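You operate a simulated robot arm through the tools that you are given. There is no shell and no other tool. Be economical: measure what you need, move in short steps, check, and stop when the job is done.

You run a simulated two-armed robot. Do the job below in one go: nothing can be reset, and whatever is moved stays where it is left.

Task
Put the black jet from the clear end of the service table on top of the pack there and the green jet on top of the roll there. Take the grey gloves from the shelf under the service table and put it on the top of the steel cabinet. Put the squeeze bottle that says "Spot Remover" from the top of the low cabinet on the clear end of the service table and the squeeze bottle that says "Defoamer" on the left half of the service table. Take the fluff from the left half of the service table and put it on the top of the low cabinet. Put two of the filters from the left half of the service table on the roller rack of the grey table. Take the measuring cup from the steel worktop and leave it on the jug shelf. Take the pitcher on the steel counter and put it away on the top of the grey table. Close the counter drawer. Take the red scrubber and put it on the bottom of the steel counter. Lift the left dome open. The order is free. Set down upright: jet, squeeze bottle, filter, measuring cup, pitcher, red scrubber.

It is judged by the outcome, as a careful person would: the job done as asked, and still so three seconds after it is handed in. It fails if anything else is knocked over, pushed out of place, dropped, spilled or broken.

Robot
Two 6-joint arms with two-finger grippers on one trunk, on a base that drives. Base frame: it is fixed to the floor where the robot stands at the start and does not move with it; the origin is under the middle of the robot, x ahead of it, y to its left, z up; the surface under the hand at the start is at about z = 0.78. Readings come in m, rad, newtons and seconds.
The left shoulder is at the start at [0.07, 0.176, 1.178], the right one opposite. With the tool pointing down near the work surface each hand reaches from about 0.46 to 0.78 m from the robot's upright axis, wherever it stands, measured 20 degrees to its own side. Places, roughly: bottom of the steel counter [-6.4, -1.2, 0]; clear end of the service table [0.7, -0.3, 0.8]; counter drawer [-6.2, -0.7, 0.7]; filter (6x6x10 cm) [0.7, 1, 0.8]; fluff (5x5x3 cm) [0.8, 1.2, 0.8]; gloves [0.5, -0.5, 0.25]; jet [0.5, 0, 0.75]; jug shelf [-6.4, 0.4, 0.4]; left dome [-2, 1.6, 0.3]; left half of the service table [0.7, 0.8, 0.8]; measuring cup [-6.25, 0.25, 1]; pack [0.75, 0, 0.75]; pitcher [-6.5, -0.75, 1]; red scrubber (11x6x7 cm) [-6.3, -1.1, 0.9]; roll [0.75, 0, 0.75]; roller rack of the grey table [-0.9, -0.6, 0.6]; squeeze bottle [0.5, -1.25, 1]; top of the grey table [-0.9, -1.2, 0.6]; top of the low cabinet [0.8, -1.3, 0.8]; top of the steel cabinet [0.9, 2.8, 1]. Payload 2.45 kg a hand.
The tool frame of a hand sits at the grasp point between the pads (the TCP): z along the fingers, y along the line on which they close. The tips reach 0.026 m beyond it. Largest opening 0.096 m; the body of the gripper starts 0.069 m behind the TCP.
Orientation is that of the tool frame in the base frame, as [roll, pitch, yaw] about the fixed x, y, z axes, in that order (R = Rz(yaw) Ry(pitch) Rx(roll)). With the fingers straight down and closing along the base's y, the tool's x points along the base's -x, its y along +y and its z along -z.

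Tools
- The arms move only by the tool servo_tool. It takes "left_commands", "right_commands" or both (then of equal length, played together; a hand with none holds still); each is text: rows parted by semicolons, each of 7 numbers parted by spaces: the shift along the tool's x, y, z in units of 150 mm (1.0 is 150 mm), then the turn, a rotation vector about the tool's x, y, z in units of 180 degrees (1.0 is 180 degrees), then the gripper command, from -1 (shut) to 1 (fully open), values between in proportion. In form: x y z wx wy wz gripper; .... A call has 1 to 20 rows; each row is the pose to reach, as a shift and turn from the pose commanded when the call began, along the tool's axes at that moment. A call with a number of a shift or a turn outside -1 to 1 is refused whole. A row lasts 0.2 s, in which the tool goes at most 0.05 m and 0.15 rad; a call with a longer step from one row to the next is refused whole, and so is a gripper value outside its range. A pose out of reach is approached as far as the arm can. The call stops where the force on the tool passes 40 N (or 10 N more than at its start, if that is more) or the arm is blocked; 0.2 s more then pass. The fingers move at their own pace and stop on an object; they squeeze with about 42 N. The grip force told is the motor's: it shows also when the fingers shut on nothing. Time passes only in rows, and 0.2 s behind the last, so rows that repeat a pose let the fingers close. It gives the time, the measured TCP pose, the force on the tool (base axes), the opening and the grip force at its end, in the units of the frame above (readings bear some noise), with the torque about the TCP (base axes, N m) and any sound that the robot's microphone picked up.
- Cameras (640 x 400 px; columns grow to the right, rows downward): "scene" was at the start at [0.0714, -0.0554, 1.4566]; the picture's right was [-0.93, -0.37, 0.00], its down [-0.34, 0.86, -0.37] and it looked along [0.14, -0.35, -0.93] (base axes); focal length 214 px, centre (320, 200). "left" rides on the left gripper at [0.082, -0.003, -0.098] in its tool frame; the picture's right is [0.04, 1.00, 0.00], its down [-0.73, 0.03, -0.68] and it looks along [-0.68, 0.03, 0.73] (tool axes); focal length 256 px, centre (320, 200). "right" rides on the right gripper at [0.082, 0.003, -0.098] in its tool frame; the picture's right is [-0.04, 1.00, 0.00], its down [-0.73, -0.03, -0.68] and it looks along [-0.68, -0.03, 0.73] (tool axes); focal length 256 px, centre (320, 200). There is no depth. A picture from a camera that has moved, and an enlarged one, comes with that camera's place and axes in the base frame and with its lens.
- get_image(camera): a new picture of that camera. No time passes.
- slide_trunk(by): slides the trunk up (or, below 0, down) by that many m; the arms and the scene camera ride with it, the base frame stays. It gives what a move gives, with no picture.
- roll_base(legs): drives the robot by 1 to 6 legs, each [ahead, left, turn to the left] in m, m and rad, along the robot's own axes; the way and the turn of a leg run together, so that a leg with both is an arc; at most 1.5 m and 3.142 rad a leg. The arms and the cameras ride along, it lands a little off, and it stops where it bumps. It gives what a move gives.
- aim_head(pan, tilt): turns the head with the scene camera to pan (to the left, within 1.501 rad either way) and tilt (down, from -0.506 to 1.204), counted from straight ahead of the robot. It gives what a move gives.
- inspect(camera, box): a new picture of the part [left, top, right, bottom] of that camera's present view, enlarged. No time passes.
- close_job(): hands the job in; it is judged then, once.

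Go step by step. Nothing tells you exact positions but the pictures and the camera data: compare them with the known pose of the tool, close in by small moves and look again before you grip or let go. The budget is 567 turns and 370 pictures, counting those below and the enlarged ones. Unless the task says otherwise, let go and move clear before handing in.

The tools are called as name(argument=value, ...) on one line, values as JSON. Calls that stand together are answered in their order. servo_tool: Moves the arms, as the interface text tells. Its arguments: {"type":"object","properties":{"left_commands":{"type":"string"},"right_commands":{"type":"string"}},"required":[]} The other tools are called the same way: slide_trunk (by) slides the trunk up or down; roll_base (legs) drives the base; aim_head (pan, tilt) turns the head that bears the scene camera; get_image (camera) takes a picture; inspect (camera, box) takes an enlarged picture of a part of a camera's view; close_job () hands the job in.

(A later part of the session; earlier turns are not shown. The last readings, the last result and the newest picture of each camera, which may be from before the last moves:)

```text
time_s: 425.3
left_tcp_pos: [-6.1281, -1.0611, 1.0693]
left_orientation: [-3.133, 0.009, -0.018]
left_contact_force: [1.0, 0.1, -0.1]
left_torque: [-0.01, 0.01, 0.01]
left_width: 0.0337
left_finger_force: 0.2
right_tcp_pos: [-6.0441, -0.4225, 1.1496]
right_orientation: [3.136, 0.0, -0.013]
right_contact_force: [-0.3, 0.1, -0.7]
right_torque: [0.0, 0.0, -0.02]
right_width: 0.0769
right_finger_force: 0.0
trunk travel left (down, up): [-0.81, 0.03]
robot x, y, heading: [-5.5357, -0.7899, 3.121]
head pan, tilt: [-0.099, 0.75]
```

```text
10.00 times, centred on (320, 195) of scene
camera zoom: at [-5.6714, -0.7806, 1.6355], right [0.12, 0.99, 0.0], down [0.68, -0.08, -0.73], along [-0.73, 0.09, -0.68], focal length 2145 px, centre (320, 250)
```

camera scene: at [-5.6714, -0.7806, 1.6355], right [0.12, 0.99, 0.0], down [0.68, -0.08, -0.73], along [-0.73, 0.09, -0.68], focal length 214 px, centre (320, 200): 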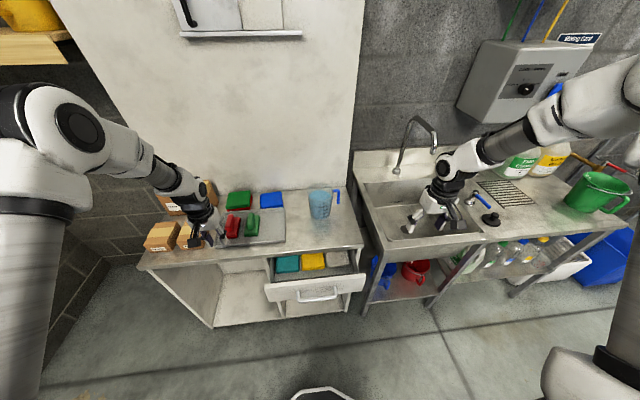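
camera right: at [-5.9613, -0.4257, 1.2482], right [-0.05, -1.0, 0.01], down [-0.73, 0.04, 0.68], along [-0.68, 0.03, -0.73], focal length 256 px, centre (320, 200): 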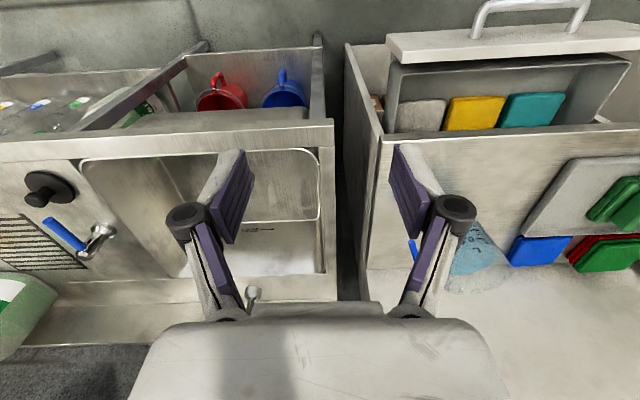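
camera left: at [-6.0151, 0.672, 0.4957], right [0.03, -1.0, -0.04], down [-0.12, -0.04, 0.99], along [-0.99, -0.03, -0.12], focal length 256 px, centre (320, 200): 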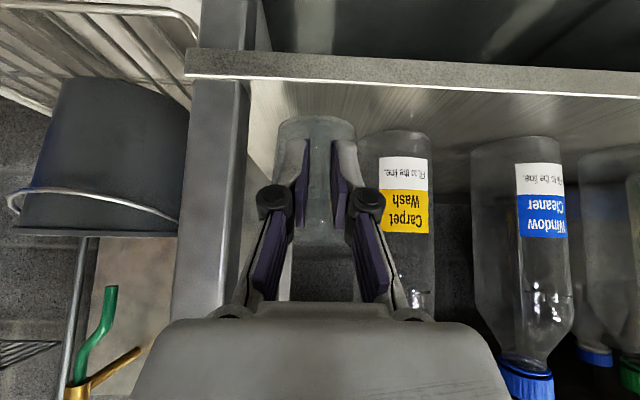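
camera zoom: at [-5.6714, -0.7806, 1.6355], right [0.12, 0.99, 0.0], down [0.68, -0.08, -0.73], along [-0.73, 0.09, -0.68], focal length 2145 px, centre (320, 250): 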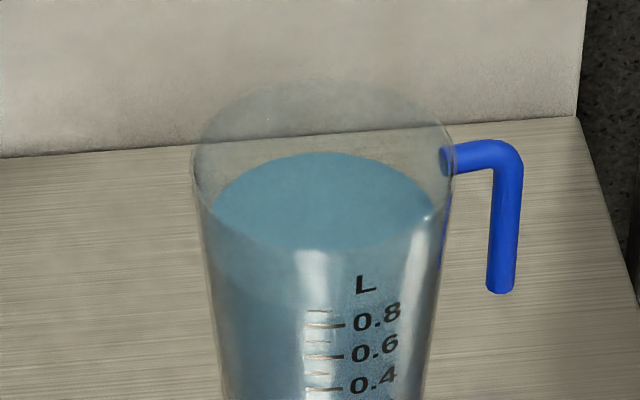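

Drawer first, with the closed right hand pushing its handle (about [-6.05, -0.75, 0.72]). I shift so the right hand is in front of it, and lower.

roll_base(legs=[[-0.12, 0, 0.02], [0, 0.31, 0]])

slide_trunk(by=-0.4)

servo_tool(right_commands="0 0 0 0 0 0 -1; 0 0 0 0 0 0 -1; 0 0 0 0 0 0 -1")

get_image(camera="scene")

get_image(camera="right")

```text
time_s: 428.2
left_tcp_pos: [-6.0032, -1.3805, 1.0696]
left_orientation: [-3.135, 0.01, 0.003]
left_contact_force: [-0.3, 0.2, -0.3]
left_torque: [-0.01, 0.0, -0.01]
left_width: 0.0334
left_finger_force: 0.0
right_tcp_pos: [-5.9331, -0.7389, 1.1499]
right_orientation: [3.136, 0.0, 0.007]
right_contact_force: [-0.2, 0.0, 0.1]
right_torque: [-0.05, 0.02, -0.02]
right_width: 0.0769
right_finger_force: 0.0
trunk travel left (down, up): [-0.81, 0.03]
robot x, y, heading: [-5.4221, -1.0977, -3.137]
head pan, tilt: [-0.099, 0.75]
```

```text
time_s: 432.1
left_tcp_pos: [-6.0033, -1.3818, 0.6702]
left_orientation: [-3.131, 0.01, 0.001]
left_contact_force: [-0.3, 0.2, 0.1]
left_torque: [-0.05, -0.02, -0.02]
left_width: 0.0337
left_finger_force: 0.1
right_tcp_pos: [-5.9298, -0.7405, 0.7499]
right_orientation: [3.134, -0.001, 0.008]
right_contact_force: [0.2, -0.3, -0.1]
right_torque: [-0.02, 0.01, 0.01]
right_width: 0.077
right_finger_force: 0.0
trunk travel left (down, up): [-0.41, 0.43]
robot x, y, heading: [-5.4231, -1.0963, -3.137]
head pan, tilt: [-0.099, 0.75]
```

```text
time_s: 432.9
left_tcp_pos: [-6.0031, -1.382, 0.6703]
left_orientation: [-3.132, 0.01, 0.001]
left_contact_force: [0.2, -0.8, -0.6]
left_torque: [0.01, 0.03, -0.01]
left_width: 0.0335
left_finger_force: 0.1
right_tcp_pos: [-5.9315, -0.741, 0.7502]
right_orientation: [3.136, -0.001, 0.007]
right_contact_force: [-0.1, 0.8, 0.5]
right_torque: [0.02, -0.05, -0.01]
right_width: 0.0001
right_finger_force: 28.6
trunk travel left (down, up): [-0.41, 0.43]
robot x, y, heading: [-5.4205, -1.1003, -3.138]
head pan, tilt: [-0.099, 0.75]
```

```text
158 pictures are left
camera scene: at [-5.5525, -1.0918, 1.2355], right [0.1, 1.0, 0.0], down [0.68, -0.07, -0.73], along [-0.73, 0.07, -0.68], focal length 214 px, centre (320, 200)
```

scene: 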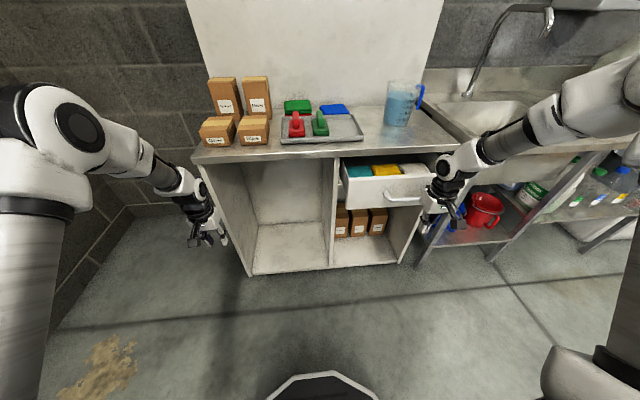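

```text
157 pictures are left
camera right: at [-5.8498, -0.7428, 0.8484], right [-0.03, -1.0, 0.01], down [-0.73, 0.03, 0.68], along [-0.68, 0.02, -0.73], focal length 256 px, centre (320, 200)
```

right: 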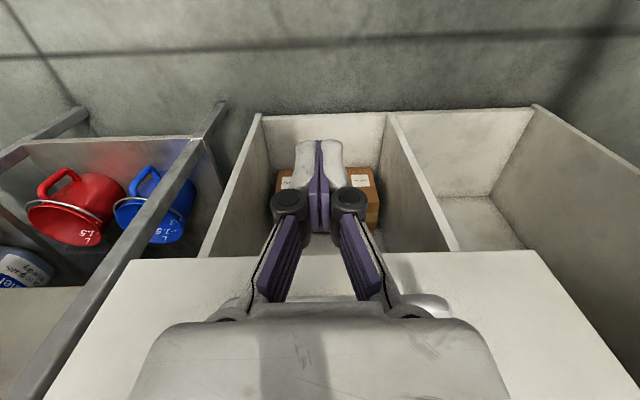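

The hand is in front of the drawer. I push with the arm in steps.

servo_tool(right_commands="-0.2 0.03 0 0 0 0 -1; -0.4 0.05 0 0 0 0 -1; -0.6 0.05 0 0 0 0 -1; -0.75 0.05 0 0 0 0 -1")

servo_tool(right_commands="-0.1 0 0 0 0 0 -1; -0.2 0 0 0 0 0 -1; -0.3 0 0 0 0 0 -1")

inspect(camera="scene", box=[320, 130, 500, 270])

```text
time_s: 433.9
left_tcp_pos: [-6.0039, -1.3813, 0.6698]
left_orientation: [-3.134, 0.009, 0.001]
left_contact_force: [0.0, 0.3, 0.0]
left_torque: [0.01, -0.01, -0.01]
left_width: 0.0337
left_finger_force: 0.2
right_tcp_pos: [-6.0453, -0.7482, 0.7495]
right_orientation: [3.137, 0.0, 0.009]
right_contact_force: [-0.8, 0.4, 0.4]
right_torque: [-0.01, -0.02, 0.01]
right_width: 0.0
right_finger_force: 28.2
trunk travel left (down, up): [-0.41, 0.43]
robot x, y, heading: [-5.4179, -1.1017, -3.142]
head pan, tilt: [-0.099, 0.75]
```

```text
time_s: 434.7
left_tcp_pos: [-6.0037, -1.3807, 0.6697]
left_orientation: [-3.134, 0.009, 0.003]
left_contact_force: [0.3, -0.2, 0.0]
left_torque: [0.0, -0.02, 0.0]
left_width: 0.0337
left_finger_force: 0.1
right_tcp_pos: [-6.0912, -0.7495, 0.7508]
right_orientation: [3.137, 0.0, 0.006]
right_contact_force: [0.8, -0.3, -0.4]
right_torque: [-0.02, 0.0, 0.0]
right_width: 0.0001
right_finger_force: 28.5
trunk travel left (down, up): [-0.41, 0.43]
robot x, y, heading: [-5.4209, -1.0998, -3.139]
head pan, tilt: [-0.099, 0.75]
```

```text
2.86 times, centred on (410, 200) of scene
camera zoom: at [-5.5531, -1.0918, 1.2355], right [0.1, 1.0, 0.0], down [0.68, -0.07, -0.73], along [-0.73, 0.07, -0.68], focal length 613 px, centre (63, 200)
```

zoom: 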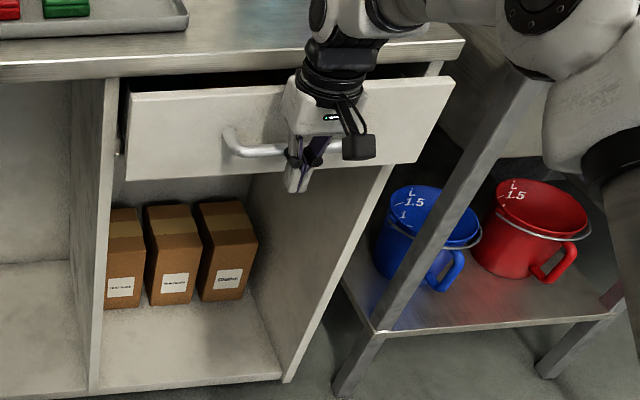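

servo_tool(right_commands="-0.1 0 0 0 0 0 -1; -0.2 0 0 0 0 0 -1; -0.3 0 0 0 0 0 -1")

inspect(camera="scene", box=[320, 130, 500, 270])

```text
time_s: 435.5
left_tcp_pos: [-6.0014, -1.3815, 0.6715]
left_orientation: [-3.133, 0.013, 0.001]
left_contact_force: [0.1, 0.2, -0.4]
left_torque: [0.0, 0.01, 0.02]
left_width: 0.0333
left_finger_force: 0.0
right_tcp_pos: [-6.1307, -0.7509, 0.75]
right_orientation: [3.134, -0.008, 0.005]
right_contact_force: [31.0, -5.7, -1.7]
right_torque: [0.54, 0.57, 0.05]
right_width: 0.0064
right_finger_force: 28.6
trunk travel left (down, up): [-0.41, 0.43]
robot x, y, heading: [-5.4221, -1.0986, -3.141]
head pan, tilt: [-0.099, 0.75]
```

```text
2.86 times, centred on (410, 200) of scene
camera zoom: at [-5.5486, -1.0919, 1.2359], right [0.1, 1.0, 0.0], down [0.68, -0.07, -0.73], along [-0.73, 0.07, -0.68], focal length 613 px, centre (63, 200)
```

zoom: 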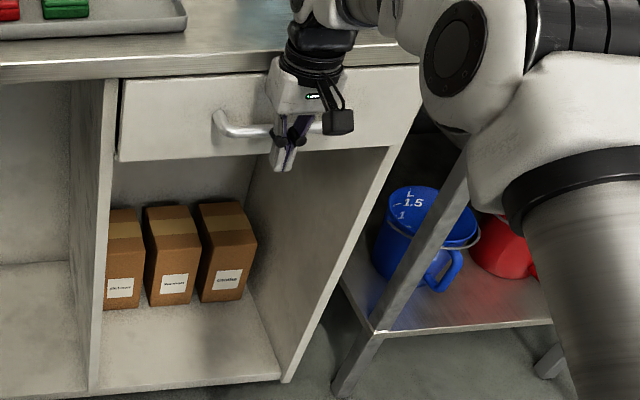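

servo_tool(right_commands="-0.05 0 0 0 0 0 -1; -0.1 0 0 0 0 0 -1; -0.13 0 0 0 0 0 -1")

inspect(camera="scene", box=[320, 140, 460, 220])

```text
time_s: 435.8
left_tcp_pos: [-6.0021, -1.381, 0.6707]
left_orientation: [-3.135, 0.012, 0.0]
left_contact_force: [-0.7, 0.4, -0.6]
left_torque: [-0.02, 0.02, 0.03]
left_width: 0.0337
left_finger_force: 0.0
right_tcp_pos: [-6.1307, -0.752, 0.748]
right_orientation: [3.135, -0.016, 0.006]
right_contact_force: [15.6, -3.1, 3.0]
right_torque: [0.06, 0.33, 0.08]
right_width: 0.0063
right_finger_force: 28.2
trunk travel left (down, up): [-0.41, 0.43]
robot x, y, heading: [-5.4169, -1.0993, -3.144]
head pan, tilt: [-0.099, 0.75]
stopped in row 1 (right hand): the force on the tool passed its limit at 51 N (the readings are from after the stop); the commanded pose is now the measured one
```

```text
4.57 times, centred on (390, 180) of scene
camera zoom: at [-5.5502, -1.0921, 1.2358], right [0.1, 1.0, 0.0], down [0.68, -0.07, -0.73], along [-0.73, 0.07, -0.68], focal length 980 px, centre (0, 291)
```

zoom: 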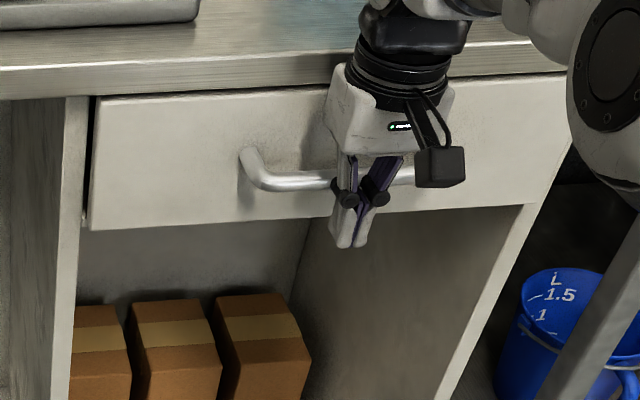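

The drawer is closed against its stop. Retract, and set up the left hand (tilted) for the red scrubber.

servo_tool(right_commands="0.3 0 0 0 0 0 -1; 0.6 0 0 0 0 0 0; 0.9 0 0 0 0 0 0.5; 1 0 0 0 0 0 0.5")

slide_trunk(by=0.28)

servo_tool(left_commands="-0.14 0 0 0 -0.036 0 0.2; -0.28 0 0 0 -0.072 0 0.2; -0.42 0 0 0 -0.108 0 0.2; -0.56 0 0 0 -0.144 0 0.2; -0.7 0 0 0 -0.18 0 0.2; -0.83 0 0 0 -0.215 0 0.2")

roll_base(legs=[[0, -0.28, 0]])

get_image(camera="left")

get_image(camera="scene")

```text
time_s: 436.8
left_tcp_pos: [-6.0024, -1.3817, 0.6695]
left_orientation: [-3.133, 0.011, -0.001]
left_contact_force: [-0.4, 0.0, 0.6]
left_torque: [-0.01, 0.02, 0.0]
left_width: 0.0336
left_finger_force: 0.0
right_tcp_pos: [-5.9834, -0.7515, 0.7491]
right_orientation: [3.133, -0.014, 0.006]
right_contact_force: [0.1, 0.3, -0.4]
right_torque: [0.0, 0.0, 0.03]
right_width: 0.0718
right_finger_force: 0.1
trunk travel left (down, up): [-0.41, 0.43]
robot x, y, heading: [-5.4194, -1.0963, -3.141]
head pan, tilt: [-0.099, 0.75]
```

```text
time_s: 439.6
left_tcp_pos: [-6.0025, -1.3813, 0.9505]
left_orientation: [-3.134, 0.011, -0.001]
left_contact_force: [0.4, 0.3, 0.0]
left_torque: [-0.02, 0.01, 0.01]
left_width: 0.0337
left_finger_force: 0.1
right_tcp_pos: [-5.9841, -0.7506, 1.0297]
right_orientation: [3.135, -0.013, 0.005]
right_contact_force: [-0.1, -0.1, 0.3]
right_torque: [0.01, 0.02, -0.05]
right_width: 0.0718
right_finger_force: 0.0
trunk travel left (down, up): [-0.69, 0.15]
robot x, y, heading: [-5.4203, -1.096, -3.144]
head pan, tilt: [-0.099, 0.75]
```

```text
time_s: 441.0
left_tcp_pos: [-6.1281, -1.3823, 0.9514]
left_orientation: [-3.129, 0.687, 0.01]
left_contact_force: [-0.5, 0.2, 0.0]
left_torque: [-0.02, 0.0, 0.02]
left_width: 0.0576
left_finger_force: 0.0
right_tcp_pos: [-5.9845, -0.7517, 1.0298]
right_orientation: [3.134, -0.015, 0.007]
right_contact_force: [-0.5, -1.0, 0.0]
right_torque: [-0.04, -0.02, 0.03]
right_width: 0.0719
right_finger_force: 0.1
trunk travel left (down, up): [-0.69, 0.15]
robot x, y, heading: [-5.418, -1.0951, -3.145]
head pan, tilt: [-0.099, 0.75]
```

```text
time_s: 442.9
left_tcp_pos: [-6.1274, -1.0996, 0.9508]
left_orientation: [-3.13, 0.685, 0.009]
left_contact_force: [0.2, 0.3, 0.1]
left_torque: [0.02, 0.02, -0.01]
left_width: 0.0574
left_finger_force: 0.1
right_tcp_pos: [-5.9851, -0.4691, 1.0297]
right_orientation: [3.134, -0.015, 0.006]
right_contact_force: [0.6, -1.0, 0.7]
right_torque: [0.0, 0.02, -0.01]
right_width: 0.0719
right_finger_force: 0.1
trunk travel left (down, up): [-0.69, 0.15]
robot x, y, heading: [-5.4196, -0.8173, -3.137]
head pan, tilt: [-0.099, 0.75]
```

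```text
153 pictures are left
camera left: at [-6.003, -1.097, 0.9756], right [0.03, -1.0, -0.04], down [-0.14, -0.04, 0.99], along [-0.99, -0.03, -0.14], focal length 256 px, centre (320, 200)
```

left: 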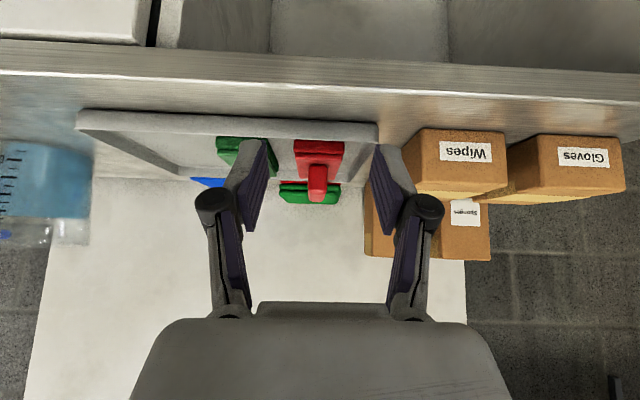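

```text
152 pictures are left
camera scene: at [-5.5522, -0.8107, 1.5155], right [0.1, 1.0, 0.0], down [0.68, -0.07, -0.73], along [-0.73, 0.07, -0.68], focal length 214 px, centre (320, 200)
```

scene: 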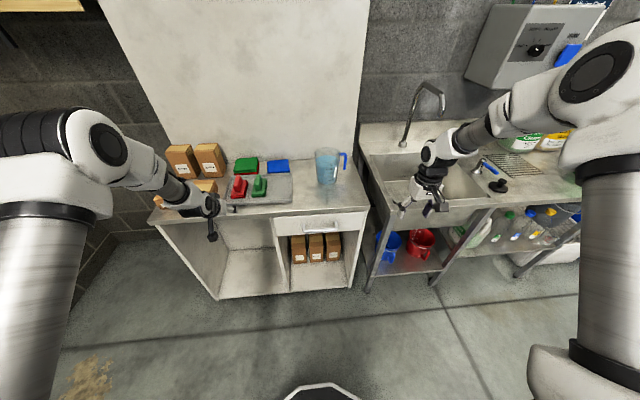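

roll_base(legs=[[0.18, 0, 0]])

get_image(camera="left")

inspect(camera="scene", box=[150, 150, 330, 270])

```text
time_s: 444.5
left_tcp_pos: [-6.3084, -1.1002, 0.9528]
left_orientation: [-3.129, 0.685, 0.01]
left_contact_force: [-0.3, 0.4, -0.5]
left_torque: [0.0, 0.01, 0.01]
left_width: 0.0575
left_finger_force: 0.0
right_tcp_pos: [-6.1638, -0.4684, 1.0304]
right_orientation: [3.137, -0.013, 0.006]
right_contact_force: [-0.4, 0.9, 0.9]
right_torque: [0.01, -0.01, -0.03]
right_width: 0.0717
right_finger_force: 0.0
trunk travel left (down, up): [-0.69, 0.15]
robot x, y, heading: [-5.5998, -0.8178, -3.143]
head pan, tilt: [-0.099, 0.75]
```

```text
151 pictures are left
camera left: at [-6.1831, -1.0966, 0.9765], right [0.03, -1.0, -0.03], down [-0.14, -0.04, 0.99], along [-0.99, -0.03, -0.14], focal length 256 px, centre (320, 200)
```

left: 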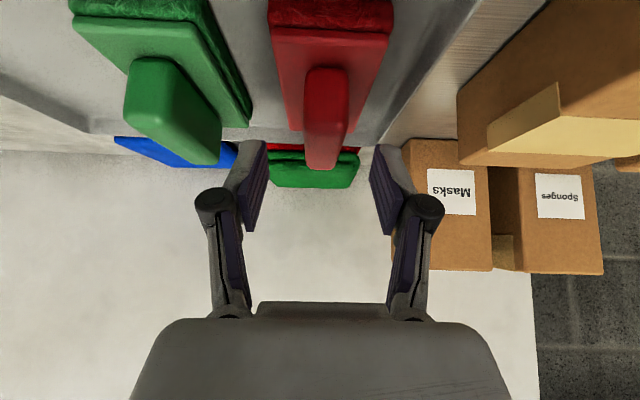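

```text
3.33 times, centred on (240, 210) of scene
camera zoom: at [-5.7317, -0.8101, 1.5157], right [0.1, 1.0, 0.0], down [0.68, -0.07, -0.73], along [-0.73, 0.07, -0.68], focal length 715 px, centre (587, 167)
```

zoom: 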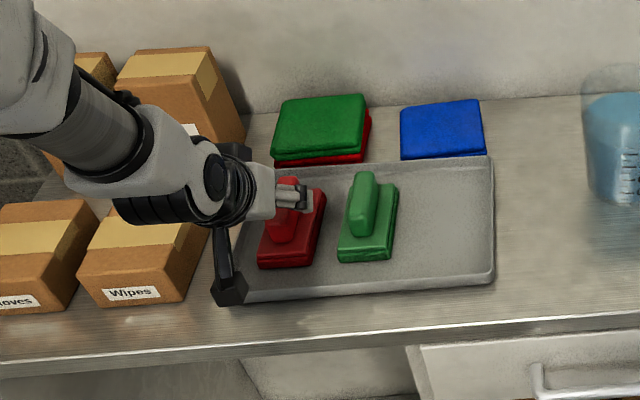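

servo_tool(left_commands="0.02 0.02 0.09 0 0 0 0.2; 0.048 0.027 0.185 0 0 0 0.2; 0.048 0.027 0.185 0 0 0 -0.5; 0.048 0.027 0.185 0 0 0 -1; 0.048 0.027 0.185 0 0 0 -1")

get_image(camera="left")

```text
time_s: 445.7
left_tcp_pos: [-6.3214, -1.1042, 0.9263]
left_orientation: [-3.127, 0.684, 0.007]
left_contact_force: [0.2, 0.3, -0.2]
left_torque: [-0.02, -0.03, 0.01]
left_width: 0.023
left_finger_force: 42.0
right_tcp_pos: [-6.166, -0.4691, 1.0293]
right_orientation: [3.135, -0.015, 0.006]
right_contact_force: [-0.6, 0.3, 0.4]
right_torque: [-0.02, -0.02, 0.02]
right_width: 0.0722
right_finger_force: 0.0
trunk travel left (down, up): [-0.69, 0.15]
robot x, y, heading: [-5.6012, -0.8166, -3.14]
head pan, tilt: [-0.099, 0.75]
```

```text
149 pictures are left
camera left: at [-6.1956, -1.1, 0.9495], right [0.03, -1.0, -0.03], down [-0.14, -0.04, 0.99], along [-0.99, -0.03, -0.14], focal length 256 px, centre (320, 200)
```

left: 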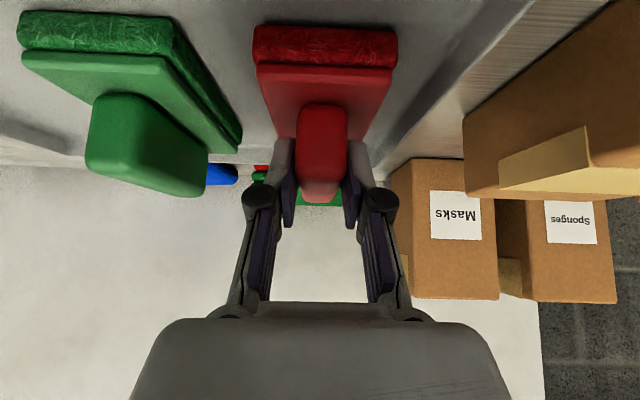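

The scrubber's grip ridge is held. Lift, back out, and lower towards the left bottom compartment.

slide_trunk(by=0.07)

roll_base(legs=[[-0.35, 0, 0], [0, 0.1, 0]])

slide_trunk(by=-0.4)

slide_trunk(by=-0.3)

aim_head(pan=0.2, tilt=0.6)

get_image(camera="scene")

get_image(camera="left")

```text
time_s: 446.7
left_tcp_pos: [-6.3212, -1.1042, 0.996]
left_orientation: [-3.128, 0.684, 0.009]
left_contact_force: [0.1, 0.1, -1.0]
left_torque: [0.02, -0.02, 0.02]
left_width: 0.0231
left_finger_force: 41.8
right_tcp_pos: [-6.1656, -0.4693, 1.0992]
right_orientation: [3.135, -0.014, 0.007]
right_contact_force: [0.2, 0.8, 0.0]
right_torque: [-0.01, -0.01, 0.01]
right_width: 0.0719
right_finger_force: 0.2
trunk travel left (down, up): [-0.76, 0.08]
robot x, y, heading: [-5.5992, -0.8131, -3.144]
head pan, tilt: [-0.099, 0.75]
```

```text
time_s: 449.8
left_tcp_pos: [-5.9641, -1.2011, 0.9969]
left_orientation: [-3.131, 0.686, 0.007]
left_contact_force: [-0.5, -0.6, -1.0]
left_torque: [0.03, -0.01, -0.01]
left_width: 0.023
left_finger_force: 41.9
right_tcp_pos: [-5.8086, -0.5666, 1.0997]
right_orientation: [3.133, -0.013, 0.006]
right_contact_force: [-0.6, -0.2, 0.3]
right_torque: [0.0, -0.02, -0.03]
right_width: 0.072
right_finger_force: 0.0
trunk travel left (down, up): [-0.76, 0.08]
robot x, y, heading: [-5.2427, -0.9166, -3.141]
head pan, tilt: [-0.099, 0.75]
```

```text
time_s: 453.6
left_tcp_pos: [-5.9636, -1.2021, 0.5964]
left_orientation: [-3.129, 0.685, 0.006]
left_contact_force: [-0.5, 0.1, -0.4]
left_torque: [-0.06, 0.02, 0.02]
left_width: 0.0231
left_finger_force: 42.7
right_tcp_pos: [-5.8084, -0.568, 0.6991]
right_orientation: [3.135, -0.015, 0.004]
right_contact_force: [0.1, -1.1, -0.2]
right_torque: [-0.04, -0.01, -0.03]
right_width: 0.0723
right_finger_force: 0.0
trunk travel left (down, up): [-0.36, 0.48]
robot x, y, heading: [-5.2429, -0.9135, -3.146]
head pan, tilt: [-0.099, 0.75]
```

```text
time_s: 456.6
left_tcp_pos: [-5.9633, -1.2011, 0.2966]
left_orientation: [-3.129, 0.685, 0.005]
left_contact_force: [-0.2, -0.1, -1.1]
left_torque: [0.01, -0.04, 0.01]
left_width: 0.0232
left_finger_force: 41.8
right_tcp_pos: [-5.8075, -0.5662, 0.3995]
right_orientation: [3.134, -0.015, 0.007]
right_contact_force: [0.2, -0.6, 0.0]
right_torque: [0.01, -0.01, 0.0]
right_width: 0.0719
right_finger_force: 0.1
trunk travel left (down, up): [-0.06, 0.78]
robot x, y, heading: [-5.2428, -0.9142, -3.142]
head pan, tilt: [-0.099, 0.75]
```

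```text
time_s: 457.4
left_tcp_pos: [-5.9622, -1.2004, 0.2961]
left_orientation: [-3.129, 0.687, 0.006]
left_contact_force: [0.2, 0.3, -0.8]
left_torque: [0.02, 0.0, 0.04]
left_width: 0.023
left_finger_force: 42.0
right_tcp_pos: [-5.8082, -0.5656, 0.3991]
right_orientation: [3.134, -0.015, 0.005]
right_contact_force: [-0.4, 0.2, 0.4]
right_torque: [-0.02, 0.03, 0.02]
right_width: 0.072
right_finger_force: 0.1
trunk travel left (down, up): [-0.06, 0.78]
robot x, y, heading: [-5.2434, -0.9136, -3.137]
head pan, tilt: [0.201, 0.6]
```

```text
148 pictures are left
camera scene: at [-5.3801, -0.934, 0.8984], right [-0.2, 0.98, 0.0], down [0.55, 0.11, -0.82], along [-0.81, -0.16, -0.57], focal length 214 px, centre (320, 200)
```

scene: 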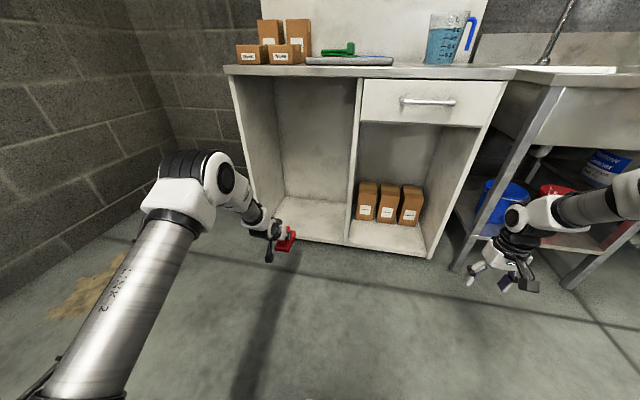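

```text
147 pictures are left
camera left: at [-5.8382, -1.1982, 0.3197], right [0.03, -1.0, -0.03], down [-0.14, -0.04, 0.99], along [-0.99, -0.03, -0.14], focal length 256 px, centre (320, 200)
```

left: 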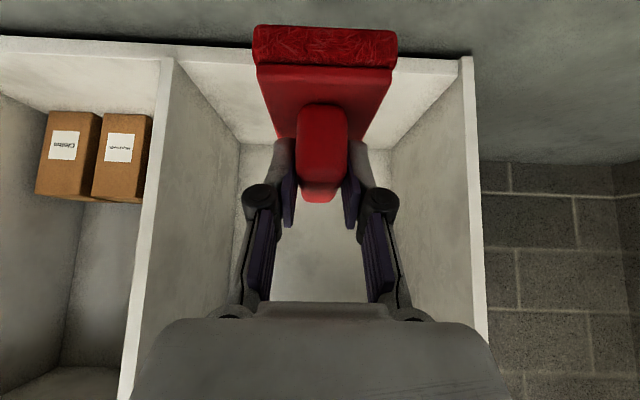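

servo_tool(left_commands="0.1 0 0.12 0 0 0 -1; 0.2 0 0.24 0 0 0 -1; 0.3 0 0.36 0 0 0 -1; 0.38 0 0.464 0 0 0 -1")

roll_base(legs=[[0.2, 0, 0]])

get_image(camera="left")

get_image(camera="scene")

```text
time_s: 458.4
left_tcp_pos: [-5.9636, -1.1999, 0.2052]
left_orientation: [-3.129, 0.686, 0.007]
left_contact_force: [1.1, 0.2, -0.6]
left_torque: [-0.01, -0.04, 0.02]
left_width: 0.023
left_finger_force: 41.8
right_tcp_pos: [-5.808, -0.5679, 0.4001]
right_orientation: [3.135, -0.015, 0.005]
right_contact_force: [-0.2, -0.7, 0.2]
right_torque: [-0.01, -0.01, 0.01]
right_width: 0.0719
right_finger_force: 0.0
trunk travel left (down, up): [-0.06, 0.78]
robot x, y, heading: [-5.2447, -0.9135, -3.139]
head pan, tilt: [0.201, 0.6]
```

```text
time_s: 460.0
left_tcp_pos: [-6.1648, -1.1995, 0.2046]
left_orientation: [-3.128, 0.686, 0.006]
left_contact_force: [0.1, -0.5, -0.3]
left_torque: [-0.03, -0.01, -0.01]
left_width: 0.023
left_finger_force: 41.7
right_tcp_pos: [-6.0096, -0.566, 0.3999]
right_orientation: [3.135, -0.016, 0.004]
right_contact_force: [-0.2, 0.4, -0.7]
right_torque: [-0.01, 0.0, 0.0]
right_width: 0.0719
right_finger_force: 0.1
trunk travel left (down, up): [-0.06, 0.78]
robot x, y, heading: [-5.4466, -0.91, 3.138]
head pan, tilt: [0.201, 0.6]
```

```text
146 pictures are left
camera left: at [-6.0406, -1.1957, 0.229], right [0.03, -1.0, -0.03], down [-0.14, -0.04, 0.99], along [-0.99, -0.02, -0.14], focal length 256 px, centre (320, 200)
```

left: 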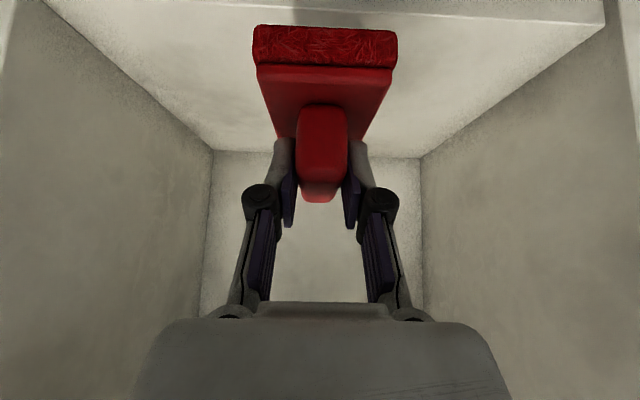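

```text
145 pictures are left
camera scene: at [-5.5823, -0.9335, 0.8984], right [-0.2, 0.98, 0.0], down [0.55, 0.11, -0.82], along [-0.81, -0.16, -0.57], focal length 214 px, centre (320, 200)
```

scene: 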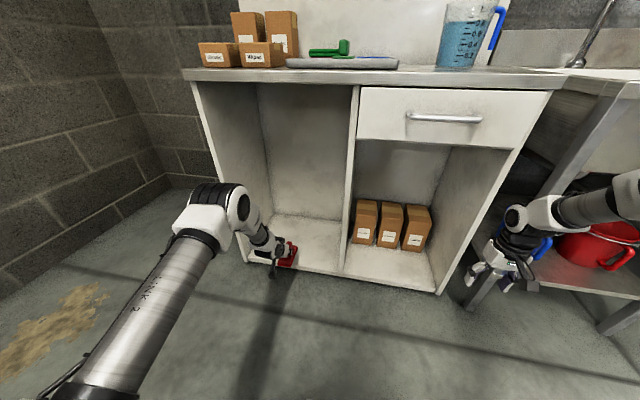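

servo_tool(right_commands="0.2 0 -0.05 0 0 0 0.5; 0.4 0 -0.1 0 0 0 0.5; 0.6 0 -0.15 0 0 0 0.5")

roll_base(legs=[[0.15, 0, 0]])

get_image(camera="left")

get_image(camera="scene")

```text
time_s: 460.8
left_tcp_pos: [-6.1654, -1.1986, 0.2053]
left_orientation: [-3.129, 0.684, 0.005]
left_contact_force: [0.2, -0.4, -1.5]
left_torque: [0.01, -0.01, -0.02]
left_width: 0.0231
left_finger_force: 42.1
right_tcp_pos: [-5.9201, -0.5666, 0.4224]
right_orientation: [3.134, -0.014, 0.005]
right_contact_force: [0.5, -0.2, -0.2]
right_torque: [0.01, -0.03, -0.04]
right_width: 0.0718
right_finger_force: 0.1
trunk travel left (down, up): [-0.06, 0.78]
robot x, y, heading: [-5.4454, -0.9123, 3.141]
head pan, tilt: [0.201, 0.6]
```

```text
time_s: 462.2
left_tcp_pos: [-6.3125, -1.1956, 0.2054]
left_orientation: [-3.13, 0.685, 0.003]
left_contact_force: [0.2, -0.3, -1.1]
left_torque: [-0.01, -0.04, -0.02]
left_width: 0.0231
left_finger_force: 42.1
right_tcp_pos: [-6.066, -0.5638, 0.422]
right_orientation: [3.135, -0.014, -0.001]
right_contact_force: [0.1, 0.1, -0.1]
right_torque: [-0.01, 0.0, 0.0]
right_width: 0.072
right_finger_force: 0.1
trunk travel left (down, up): [-0.06, 0.78]
robot x, y, heading: [-5.5922, -0.9143, 3.138]
head pan, tilt: [0.201, 0.6]
```

```text
144 pictures are left
camera left: at [-6.1879, -1.1931, 0.229], right [0.02, -1.0, -0.03], down [-0.14, -0.04, 0.99], along [-0.99, -0.02, -0.14], focal length 256 px, centre (320, 200)
```

left: 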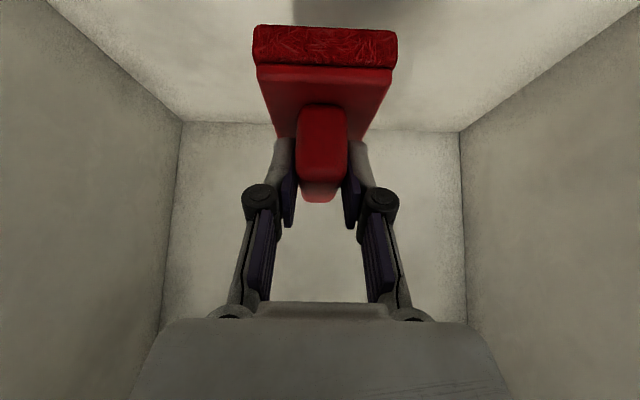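

```text
143 pictures are left
camera scene: at [-5.7287, -0.9325, 0.8984], right [-0.19, 0.98, 0.0], down [0.55, 0.11, -0.82], along [-0.81, -0.16, -0.57], focal length 214 px, centre (320, 200)
```

scene: 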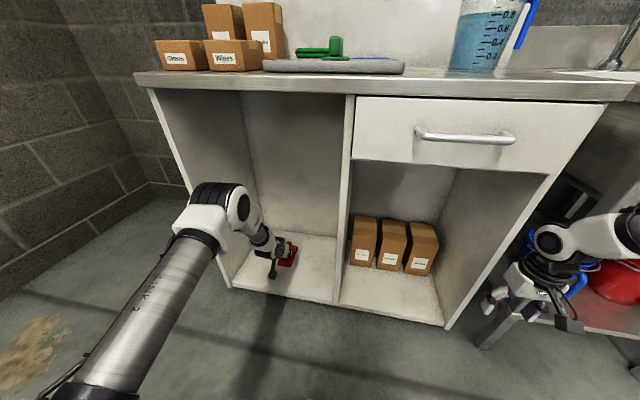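

slide_trunk(by=-0.055)

servo_tool(left_commands="0.03 0 0.035 0 0 0 -1; 0.055 0 0.068 0 0 0 -1")

inspect(camera="scene", box=[220, 210, 340, 310])

```text
time_s: 463.1
left_tcp_pos: [-6.3131, -1.1955, 0.15]
left_orientation: [-3.129, 0.686, 0.001]
left_contact_force: [0.0, 0.6, -0.6]
left_torque: [-0.01, -0.02, -0.01]
left_width: 0.023
left_finger_force: 42.1
right_tcp_pos: [-6.0655, -0.5637, 0.3673]
right_orientation: [3.135, -0.014, 0.0]
right_contact_force: [0.6, -0.2, -0.1]
right_torque: [-0.06, -0.01, 0.01]
right_width: 0.0721
right_finger_force: 0.0
trunk travel left (down, up): [-0.005, 0.835]
robot x, y, heading: [-5.5874, -0.9112, 3.134]
head pan, tilt: [0.201, 0.6]
```

```text
time_s: 463.7
left_tcp_pos: [-6.3122, -1.1946, 0.1378]
left_orientation: [-3.13, 0.687, 0.001]
left_contact_force: [-0.5, 0.3, -0.5]
left_torque: [0.03, -0.02, -0.02]
left_width: 0.023
left_finger_force: 42.3
right_tcp_pos: [-6.0657, -0.5652, 0.367]
right_orientation: [3.136, -0.013, -0.002]
right_contact_force: [1.1, -0.6, 0.3]
right_torque: [0.0, 0.01, 0.05]
right_width: 0.0717
right_finger_force: 0.1
trunk travel left (down, up): [-0.005, 0.835]
robot x, y, heading: [-5.5908, -0.9125, 3.136]
head pan, tilt: [0.201, 0.6]
```

```text
4.00 times, centred on (280, 260) of scene
camera zoom: at [-5.7286, -0.9325, 0.8434], right [-0.19, 0.98, 0.0], down [0.55, 0.11, -0.82], along [-0.81, -0.16, -0.57], focal length 858 px, centre (480, -40)
```

zoom: 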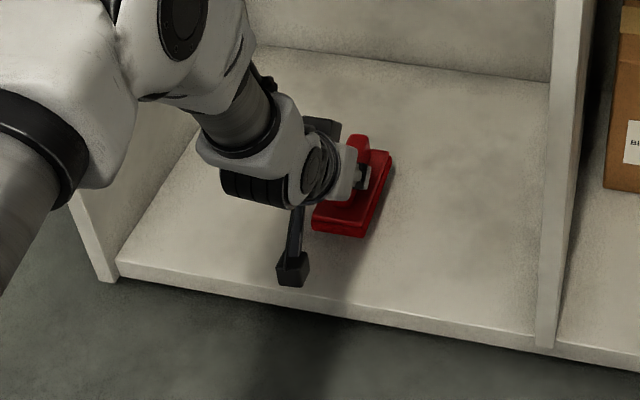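

servo_tool(left_commands="0.021 0 0.026 0 0 0 -1; 0.034 0 0.041 0 0 0 -1")

```text
time_s: 464.3
left_tcp_pos: [-6.3125, -1.1952, 0.1296]
left_orientation: [-3.129, 0.686, 0.004]
left_contact_force: [-1.1, 0.0, 0.2]
left_torque: [0.01, -0.01, 0.01]
left_width: 0.0232
left_finger_force: 42.3
right_tcp_pos: [-6.0658, -0.5645, 0.3677]
right_orientation: [3.133, -0.014, -0.002]
right_contact_force: [0.2, 0.2, -0.9]
right_torque: [-0.01, 0.0, 0.0]
right_width: 0.0718
right_finger_force: 0.1
trunk travel left (down, up): [-0.005, 0.835]
robot x, y, heading: [-5.5914, -0.9087, 3.135]
head pan, tilt: [0.201, 0.6]
```

servo_tool(left_commands="0.021 0 0.026 0 0 0 -1; 0.034 0 0.041 0 0 0 -1")

inspect(camera="scene", box=[240, 220, 320, 280])

```text
time_s: 464.9
left_tcp_pos: [-6.3119, -1.1959, 0.1219]
left_orientation: [-3.129, 0.684, 0.002]
left_contact_force: [0.1, -0.1, -0.7]
left_torque: [-0.02, -0.03, -0.02]
left_width: 0.0231
left_finger_force: 41.8
right_tcp_pos: [-6.0662, -0.5644, 0.368]
right_orientation: [3.136, -0.014, -0.001]
right_contact_force: [0.9, 0.2, -0.1]
right_torque: [0.0, 0.0, 0.04]
right_width: 0.072
right_finger_force: 0.1
trunk travel left (down, up): [-0.005, 0.835]
robot x, y, heading: [-5.5903, -0.9159, 3.139]
head pan, tilt: [0.201, 0.6]
```

```text
6.67 times, centred on (280, 250) of scene
camera zoom: at [-5.7286, -0.9325, 0.8434], right [-0.19, 0.98, 0.0], down [0.55, 0.11, -0.82], along [-0.81, -0.16, -0.57], focal length 1430 px, centre (587, -133)
```

zoom: 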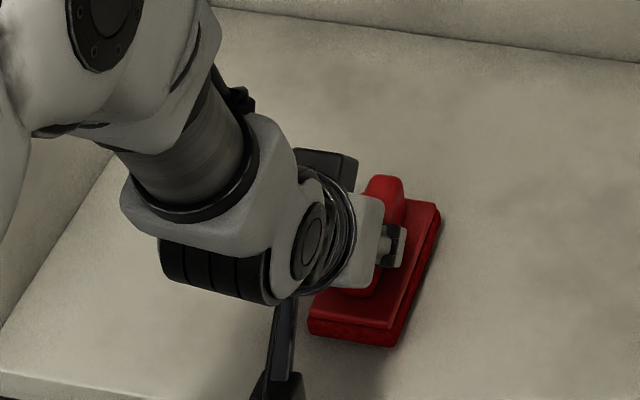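

servo_tool(left_commands="0.018 0 0.022 0 0 0 -1; 0.03 0 0.036 0 0 0 -1")

```text
time_s: 465.5
left_tcp_pos: [-6.313, -1.1952, 0.1143]
left_orientation: [-3.13, 0.686, 0.001]
left_contact_force: [-1.2, 0.4, -0.4]
left_torque: [-0.01, -0.04, 0.02]
left_width: 0.023
left_finger_force: 42.6
right_tcp_pos: [-6.0663, -0.5635, 0.367]
right_orientation: [3.134, -0.015, 0.0]
right_contact_force: [0.7, 0.2, 0.4]
right_torque: [0.0, 0.0, 0.0]
right_width: 0.0719
right_finger_force: 0.1
trunk travel left (down, up): [-0.005, 0.835]
robot x, y, heading: [-5.5891, -0.9121, 3.142]
head pan, tilt: [0.201, 0.6]
```

servo_tool(left_commands="0.018 0 0.022 0 0 0 -1; 0.03 0 0.036 0 0 0 -1")

```text
time_s: 466.1
left_tcp_pos: [-6.3141, -1.195, 0.1117]
left_orientation: [-3.132, 0.689, 0.0]
left_contact_force: [6.7, -0.2, 17.7]
left_torque: [-0.16, -0.97, 0.04]
left_width: 0.023
left_finger_force: 42.0
right_tcp_pos: [-6.0648, -0.5631, 0.368]
right_orientation: [3.133, -0.012, 0.0]
right_contact_force: [-0.8, 0.9, -0.2]
right_torque: [0.01, 0.02, 0.0]
right_width: 0.0722
right_finger_force: 0.1
trunk travel left (down, up): [-0.005, 0.835]
robot x, y, heading: [-5.592, -0.9139, 3.133]
head pan, tilt: [0.201, 0.6]
```

Contact. Open and rise with the trunk, then back out.

servo_tool(left_commands="0 0 -0.005 0 0 0 -0.4; 0 0 -0.005 0 0 0 0; 0 0 -0.005 0 0 0 0.1")

slide_trunk(by=0.12)

roll_base(legs=[[-0.35, 0, 0]])

get_image(camera="scene")

```text
time_s: 466.9
left_tcp_pos: [-6.3136, -1.1946, 0.1076]
left_orientation: [-3.127, 0.684, 0.002]
left_contact_force: [0.1, 0.5, -0.6]
left_torque: [0.0, 0.0, 0.0]
left_width: 0.0527
left_finger_force: 0.1
right_tcp_pos: [-6.0663, -0.5642, 0.367]
right_orientation: [3.134, -0.015, 0.0]
right_contact_force: [-0.7, -0.4, 0.8]
right_torque: [0.01, 0.02, -0.01]
right_width: 0.0722
right_finger_force: 0.1
trunk travel left (down, up): [-0.005, 0.835]
robot x, y, heading: [-5.5905, -0.9104, 3.136]
head pan, tilt: [0.201, 0.6]
```

```text
time_s: 468.4
left_tcp_pos: [-6.3122, -1.1959, 0.2269]
left_orientation: [-3.129, 0.683, 0.003]
left_contact_force: [0.3, -0.3, 0.2]
left_torque: [-0.01, -0.03, 0.01]
left_width: 0.0529
left_finger_force: 0.1
right_tcp_pos: [-6.0671, -0.5642, 0.4864]
right_orientation: [3.134, -0.014, 0.0]
right_contact_force: [-0.1, -0.4, 0.5]
right_torque: [0.01, 0.0, 0.01]
right_width: 0.0718
right_finger_force: 0.0
trunk travel left (down, up): [-0.125, 0.715]
robot x, y, heading: [-5.59, -0.9135, 3.136]
head pan, tilt: [0.201, 0.6]
```

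```text
time_s: 470.7
left_tcp_pos: [-5.9616, -1.1971, 0.2292]
left_orientation: [-3.127, 0.684, 0.002]
left_contact_force: [0.2, -0.6, 0.1]
left_torque: [-0.02, -0.02, -0.01]
left_width: 0.0531
left_finger_force: 0.1
right_tcp_pos: [-5.7152, -0.5666, 0.4867]
right_orientation: [3.134, -0.014, 0.001]
right_contact_force: [0.0, -0.3, 0.9]
right_torque: [-0.01, 0.0, 0.03]
right_width: 0.0721
right_finger_force: 0.1
trunk travel left (down, up): [-0.125, 0.715]
robot x, y, heading: [-5.2435, -0.9123, 3.134]
head pan, tilt: [0.201, 0.6]
```

```text
140 pictures are left
camera scene: at [-5.3771, -0.9344, 0.9634], right [-0.19, 0.98, 0.0], down [0.55, 0.11, -0.82], along [-0.81, -0.16, -0.57], focal length 214 px, centre (320, 200)
```

scene: 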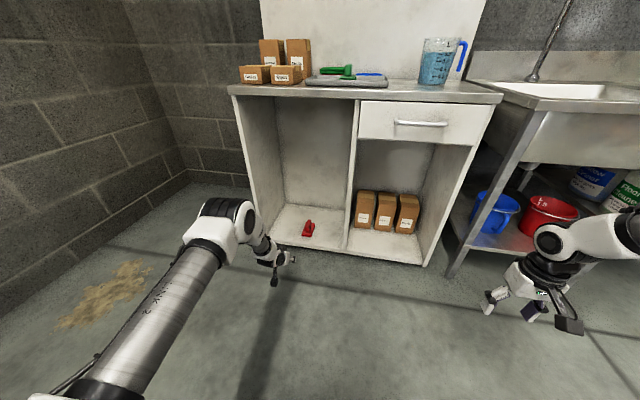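

The scrubber stands in the bottom compartment. Now the pitcher: straighten the left hand, tuck it outward, and raise the trunk.

servo_tool(left_commands="0.09 0.1 -0.1 0 0.036 0 0; 0.18 0.25 -0.2 0 0.072 0 0; 0.27 0.4 -0.3 0 0.108 0 0; 0.36 0.55 -0.4 0 0.144 0 0; 0.45 0.7 -0.55 0 0.18 0 0; 0.5 0.85 -0.7 0 0.218 0 0")

slide_trunk(by=0.4)

slide_trunk(by=0.29)

aim_head(pan=-0.1, tilt=0.8)

get_image(camera="scene")

```text
time_s: 472.1
left_tcp_pos: [-5.888, -1.2864, 0.2332]
left_orientation: [-3.115, 0.359, -0.005]
left_contact_force: [0.0, 0.2, 0.1]
left_torque: [-0.01, -0.01, 0.0]
left_width: 0.0478
left_finger_force: 0.2
left hand out of reach, approached as far as the arm can: row 3, 4, 5, 6
right_tcp_pos: [-5.7146, -0.5659, 0.4878]
right_orientation: [3.134, -0.014, 0.003]
right_contact_force: [-0.2, 0.7, 0.6]
right_torque: [0.0, -0.02, -0.01]
right_width: 0.0718
right_finger_force: 0.0
trunk travel left (down, up): [-0.125, 0.715]
robot x, y, heading: [-5.2398, -0.9197, 3.138]
head pan, tilt: [0.201, 0.6]
```

```text
time_s: 475.9
left_tcp_pos: [-5.8871, -1.2861, 0.6331]
left_orientation: [-3.111, 0.359, -0.004]
left_contact_force: [0.3, 0.3, -0.2]
left_torque: [0.0, -0.02, -0.01]
left_width: 0.0483
left_finger_force: 0.0
right_tcp_pos: [-5.7147, -0.5667, 0.8871]
right_orientation: [3.134, -0.014, 0.001]
right_contact_force: [0.7, 0.1, 0.5]
right_torque: [-0.01, -0.02, 0.04]
right_width: 0.072
right_finger_force: 0.1
trunk travel left (down, up): [-0.525, 0.315]
robot x, y, heading: [-5.2399, -0.9142, 3.141]
head pan, tilt: [0.201, 0.6]
```

```text
time_s: 478.9
left_tcp_pos: [-5.8877, -1.2867, 0.9232]
left_orientation: [-3.11, 0.361, -0.004]
left_contact_force: [0.2, -0.6, 0.5]
left_torque: [0.02, 0.03, -0.04]
left_width: 0.0478
left_finger_force: 0.0
right_tcp_pos: [-5.7146, -0.5667, 1.1778]
right_orientation: [3.134, -0.015, 0.001]
right_contact_force: [0.7, -0.4, -0.8]
right_torque: [0.0, 0.0, -0.02]
right_width: 0.0719
right_finger_force: 0.0
trunk travel left (down, up): [-0.815, 0.025]
robot x, y, heading: [-5.2412, -0.9154, 3.143]
head pan, tilt: [0.201, 0.6]
```

```text
time_s: 479.7
left_tcp_pos: [-5.8886, -1.2867, 0.9241]
left_orientation: [-3.112, 0.358, -0.004]
left_contact_force: [-0.1, -0.2, 0.4]
left_torque: [-0.02, -0.01, -0.02]
left_width: 0.0481
left_finger_force: 0.0
right_tcp_pos: [-5.7154, -0.5663, 1.177]
right_orientation: [3.134, -0.014, 0.002]
right_contact_force: [0.1, 0.4, 1.0]
right_torque: [0.04, -0.02, -0.01]
right_width: 0.0722
right_finger_force: 0.0
trunk travel left (down, up): [-0.815, 0.025]
robot x, y, heading: [-5.2366, -0.917, 3.135]
head pan, tilt: [-0.099, 0.799]
```

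```text
139 pictures are left
camera scene: at [-5.371, -0.9089, 1.6366], right [0.1, 0.99, 0.0], down [0.71, -0.07, -0.7], along [-0.69, 0.07, -0.72], focal length 214 px, centre (320, 200)
```

scene: 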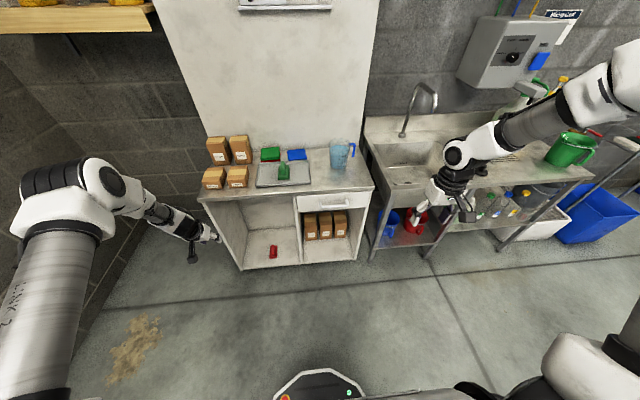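

servo_tool(left_commands="-0.09 0.15 -0.23 0 0.03 0 0; -0.18 0.3 -0.47 0 0.06 0 0; -0.27 0.45 -0.7 0 0.09 0 0; -0.35 0.6 -0.94 0 0.115 0 0", right_commands="0 0 0 0 0 0 -0.3; 0 0 0 0 0 0 -0.3; 0 0 0 0 0 0 -0.3; 0 0 0 0 0 0 -0.3")

roll_base(legs=[[0.4, 0.1, 0]])

get_image(camera="scene")

get_image(camera="right")

```text
time_s: 480.7
left_tcp_pos: [-5.9321, -1.4124, 1.0058]
left_orientation: [-2.908, 0.012, 0.044]
left_contact_force: [-8.8, -4.7, 16.5]
left_torque: [0.06, -0.74, -0.25]
left_width: 0.0483
left_finger_force: 0.4
left hand out of reach, approached as far as the arm can: row 1, 2, 3, 4
right_tcp_pos: [-5.7164, -0.5717, 1.1792]
right_orientation: [3.139, -0.017, -0.001]
right_contact_force: [0.4, -0.4, 1.0]
right_torque: [0.09, -0.02, 0.02]
right_width: 0.0337
right_finger_force: 0.2
trunk travel left (down, up): [-0.815, 0.025]
robot x, y, heading: [-5.2408, -0.9144, 3.134]
head pan, tilt: [-0.099, 0.799]
```

```text
time_s: 483.2
left_tcp_pos: [-6.3429, -1.5075, 1.0278]
left_orientation: [-2.933, 0.067, 0.033]
left_contact_force: [0.0, -0.9, 0.4]
left_torque: [-0.04, 0.0, -0.01]
left_width: 0.0479
left_finger_force: 0.0
right_tcp_pos: [-6.1145, -0.6629, 1.1784]
right_orientation: [3.134, -0.012, 0.0]
right_contact_force: [0.9, -0.1, 0.2]
right_torque: [0.02, 0.0, -0.02]
right_width: 0.0335
right_finger_force: 0.0
trunk travel left (down, up): [-0.815, 0.025]
robot x, y, heading: [-5.642, -1.0125, 3.136]
head pan, tilt: [-0.099, 0.799]
```

```text
138 pictures are left
camera scene: at [-5.7704, -1.0057, 1.6367], right [0.1, 0.99, 0.0], down [0.71, -0.08, -0.7], along [-0.69, 0.07, -0.72], focal length 214 px, centre (320, 200)
```

scene: 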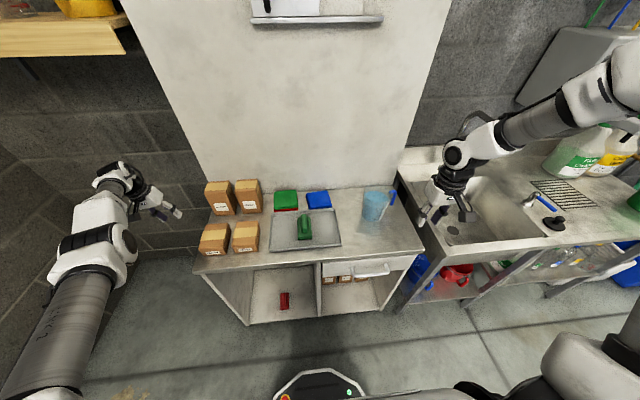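

```text
137 pictures are left
camera right: at [-6.0342, -0.6651, 1.277], right [-0.04, -1.0, 0.01], down [-0.74, 0.03, 0.67], along [-0.67, 0.02, -0.74], focal length 256 px, centre (320, 200)
```

right: 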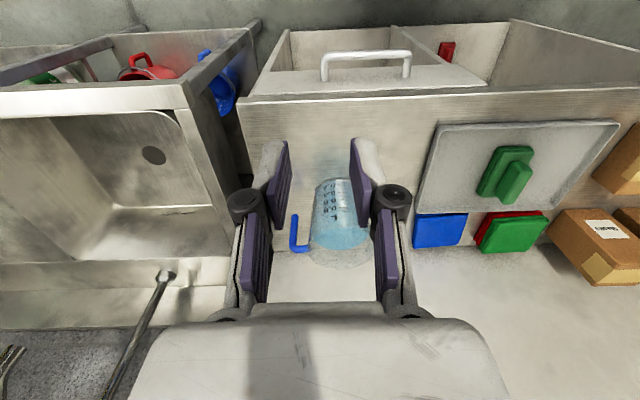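

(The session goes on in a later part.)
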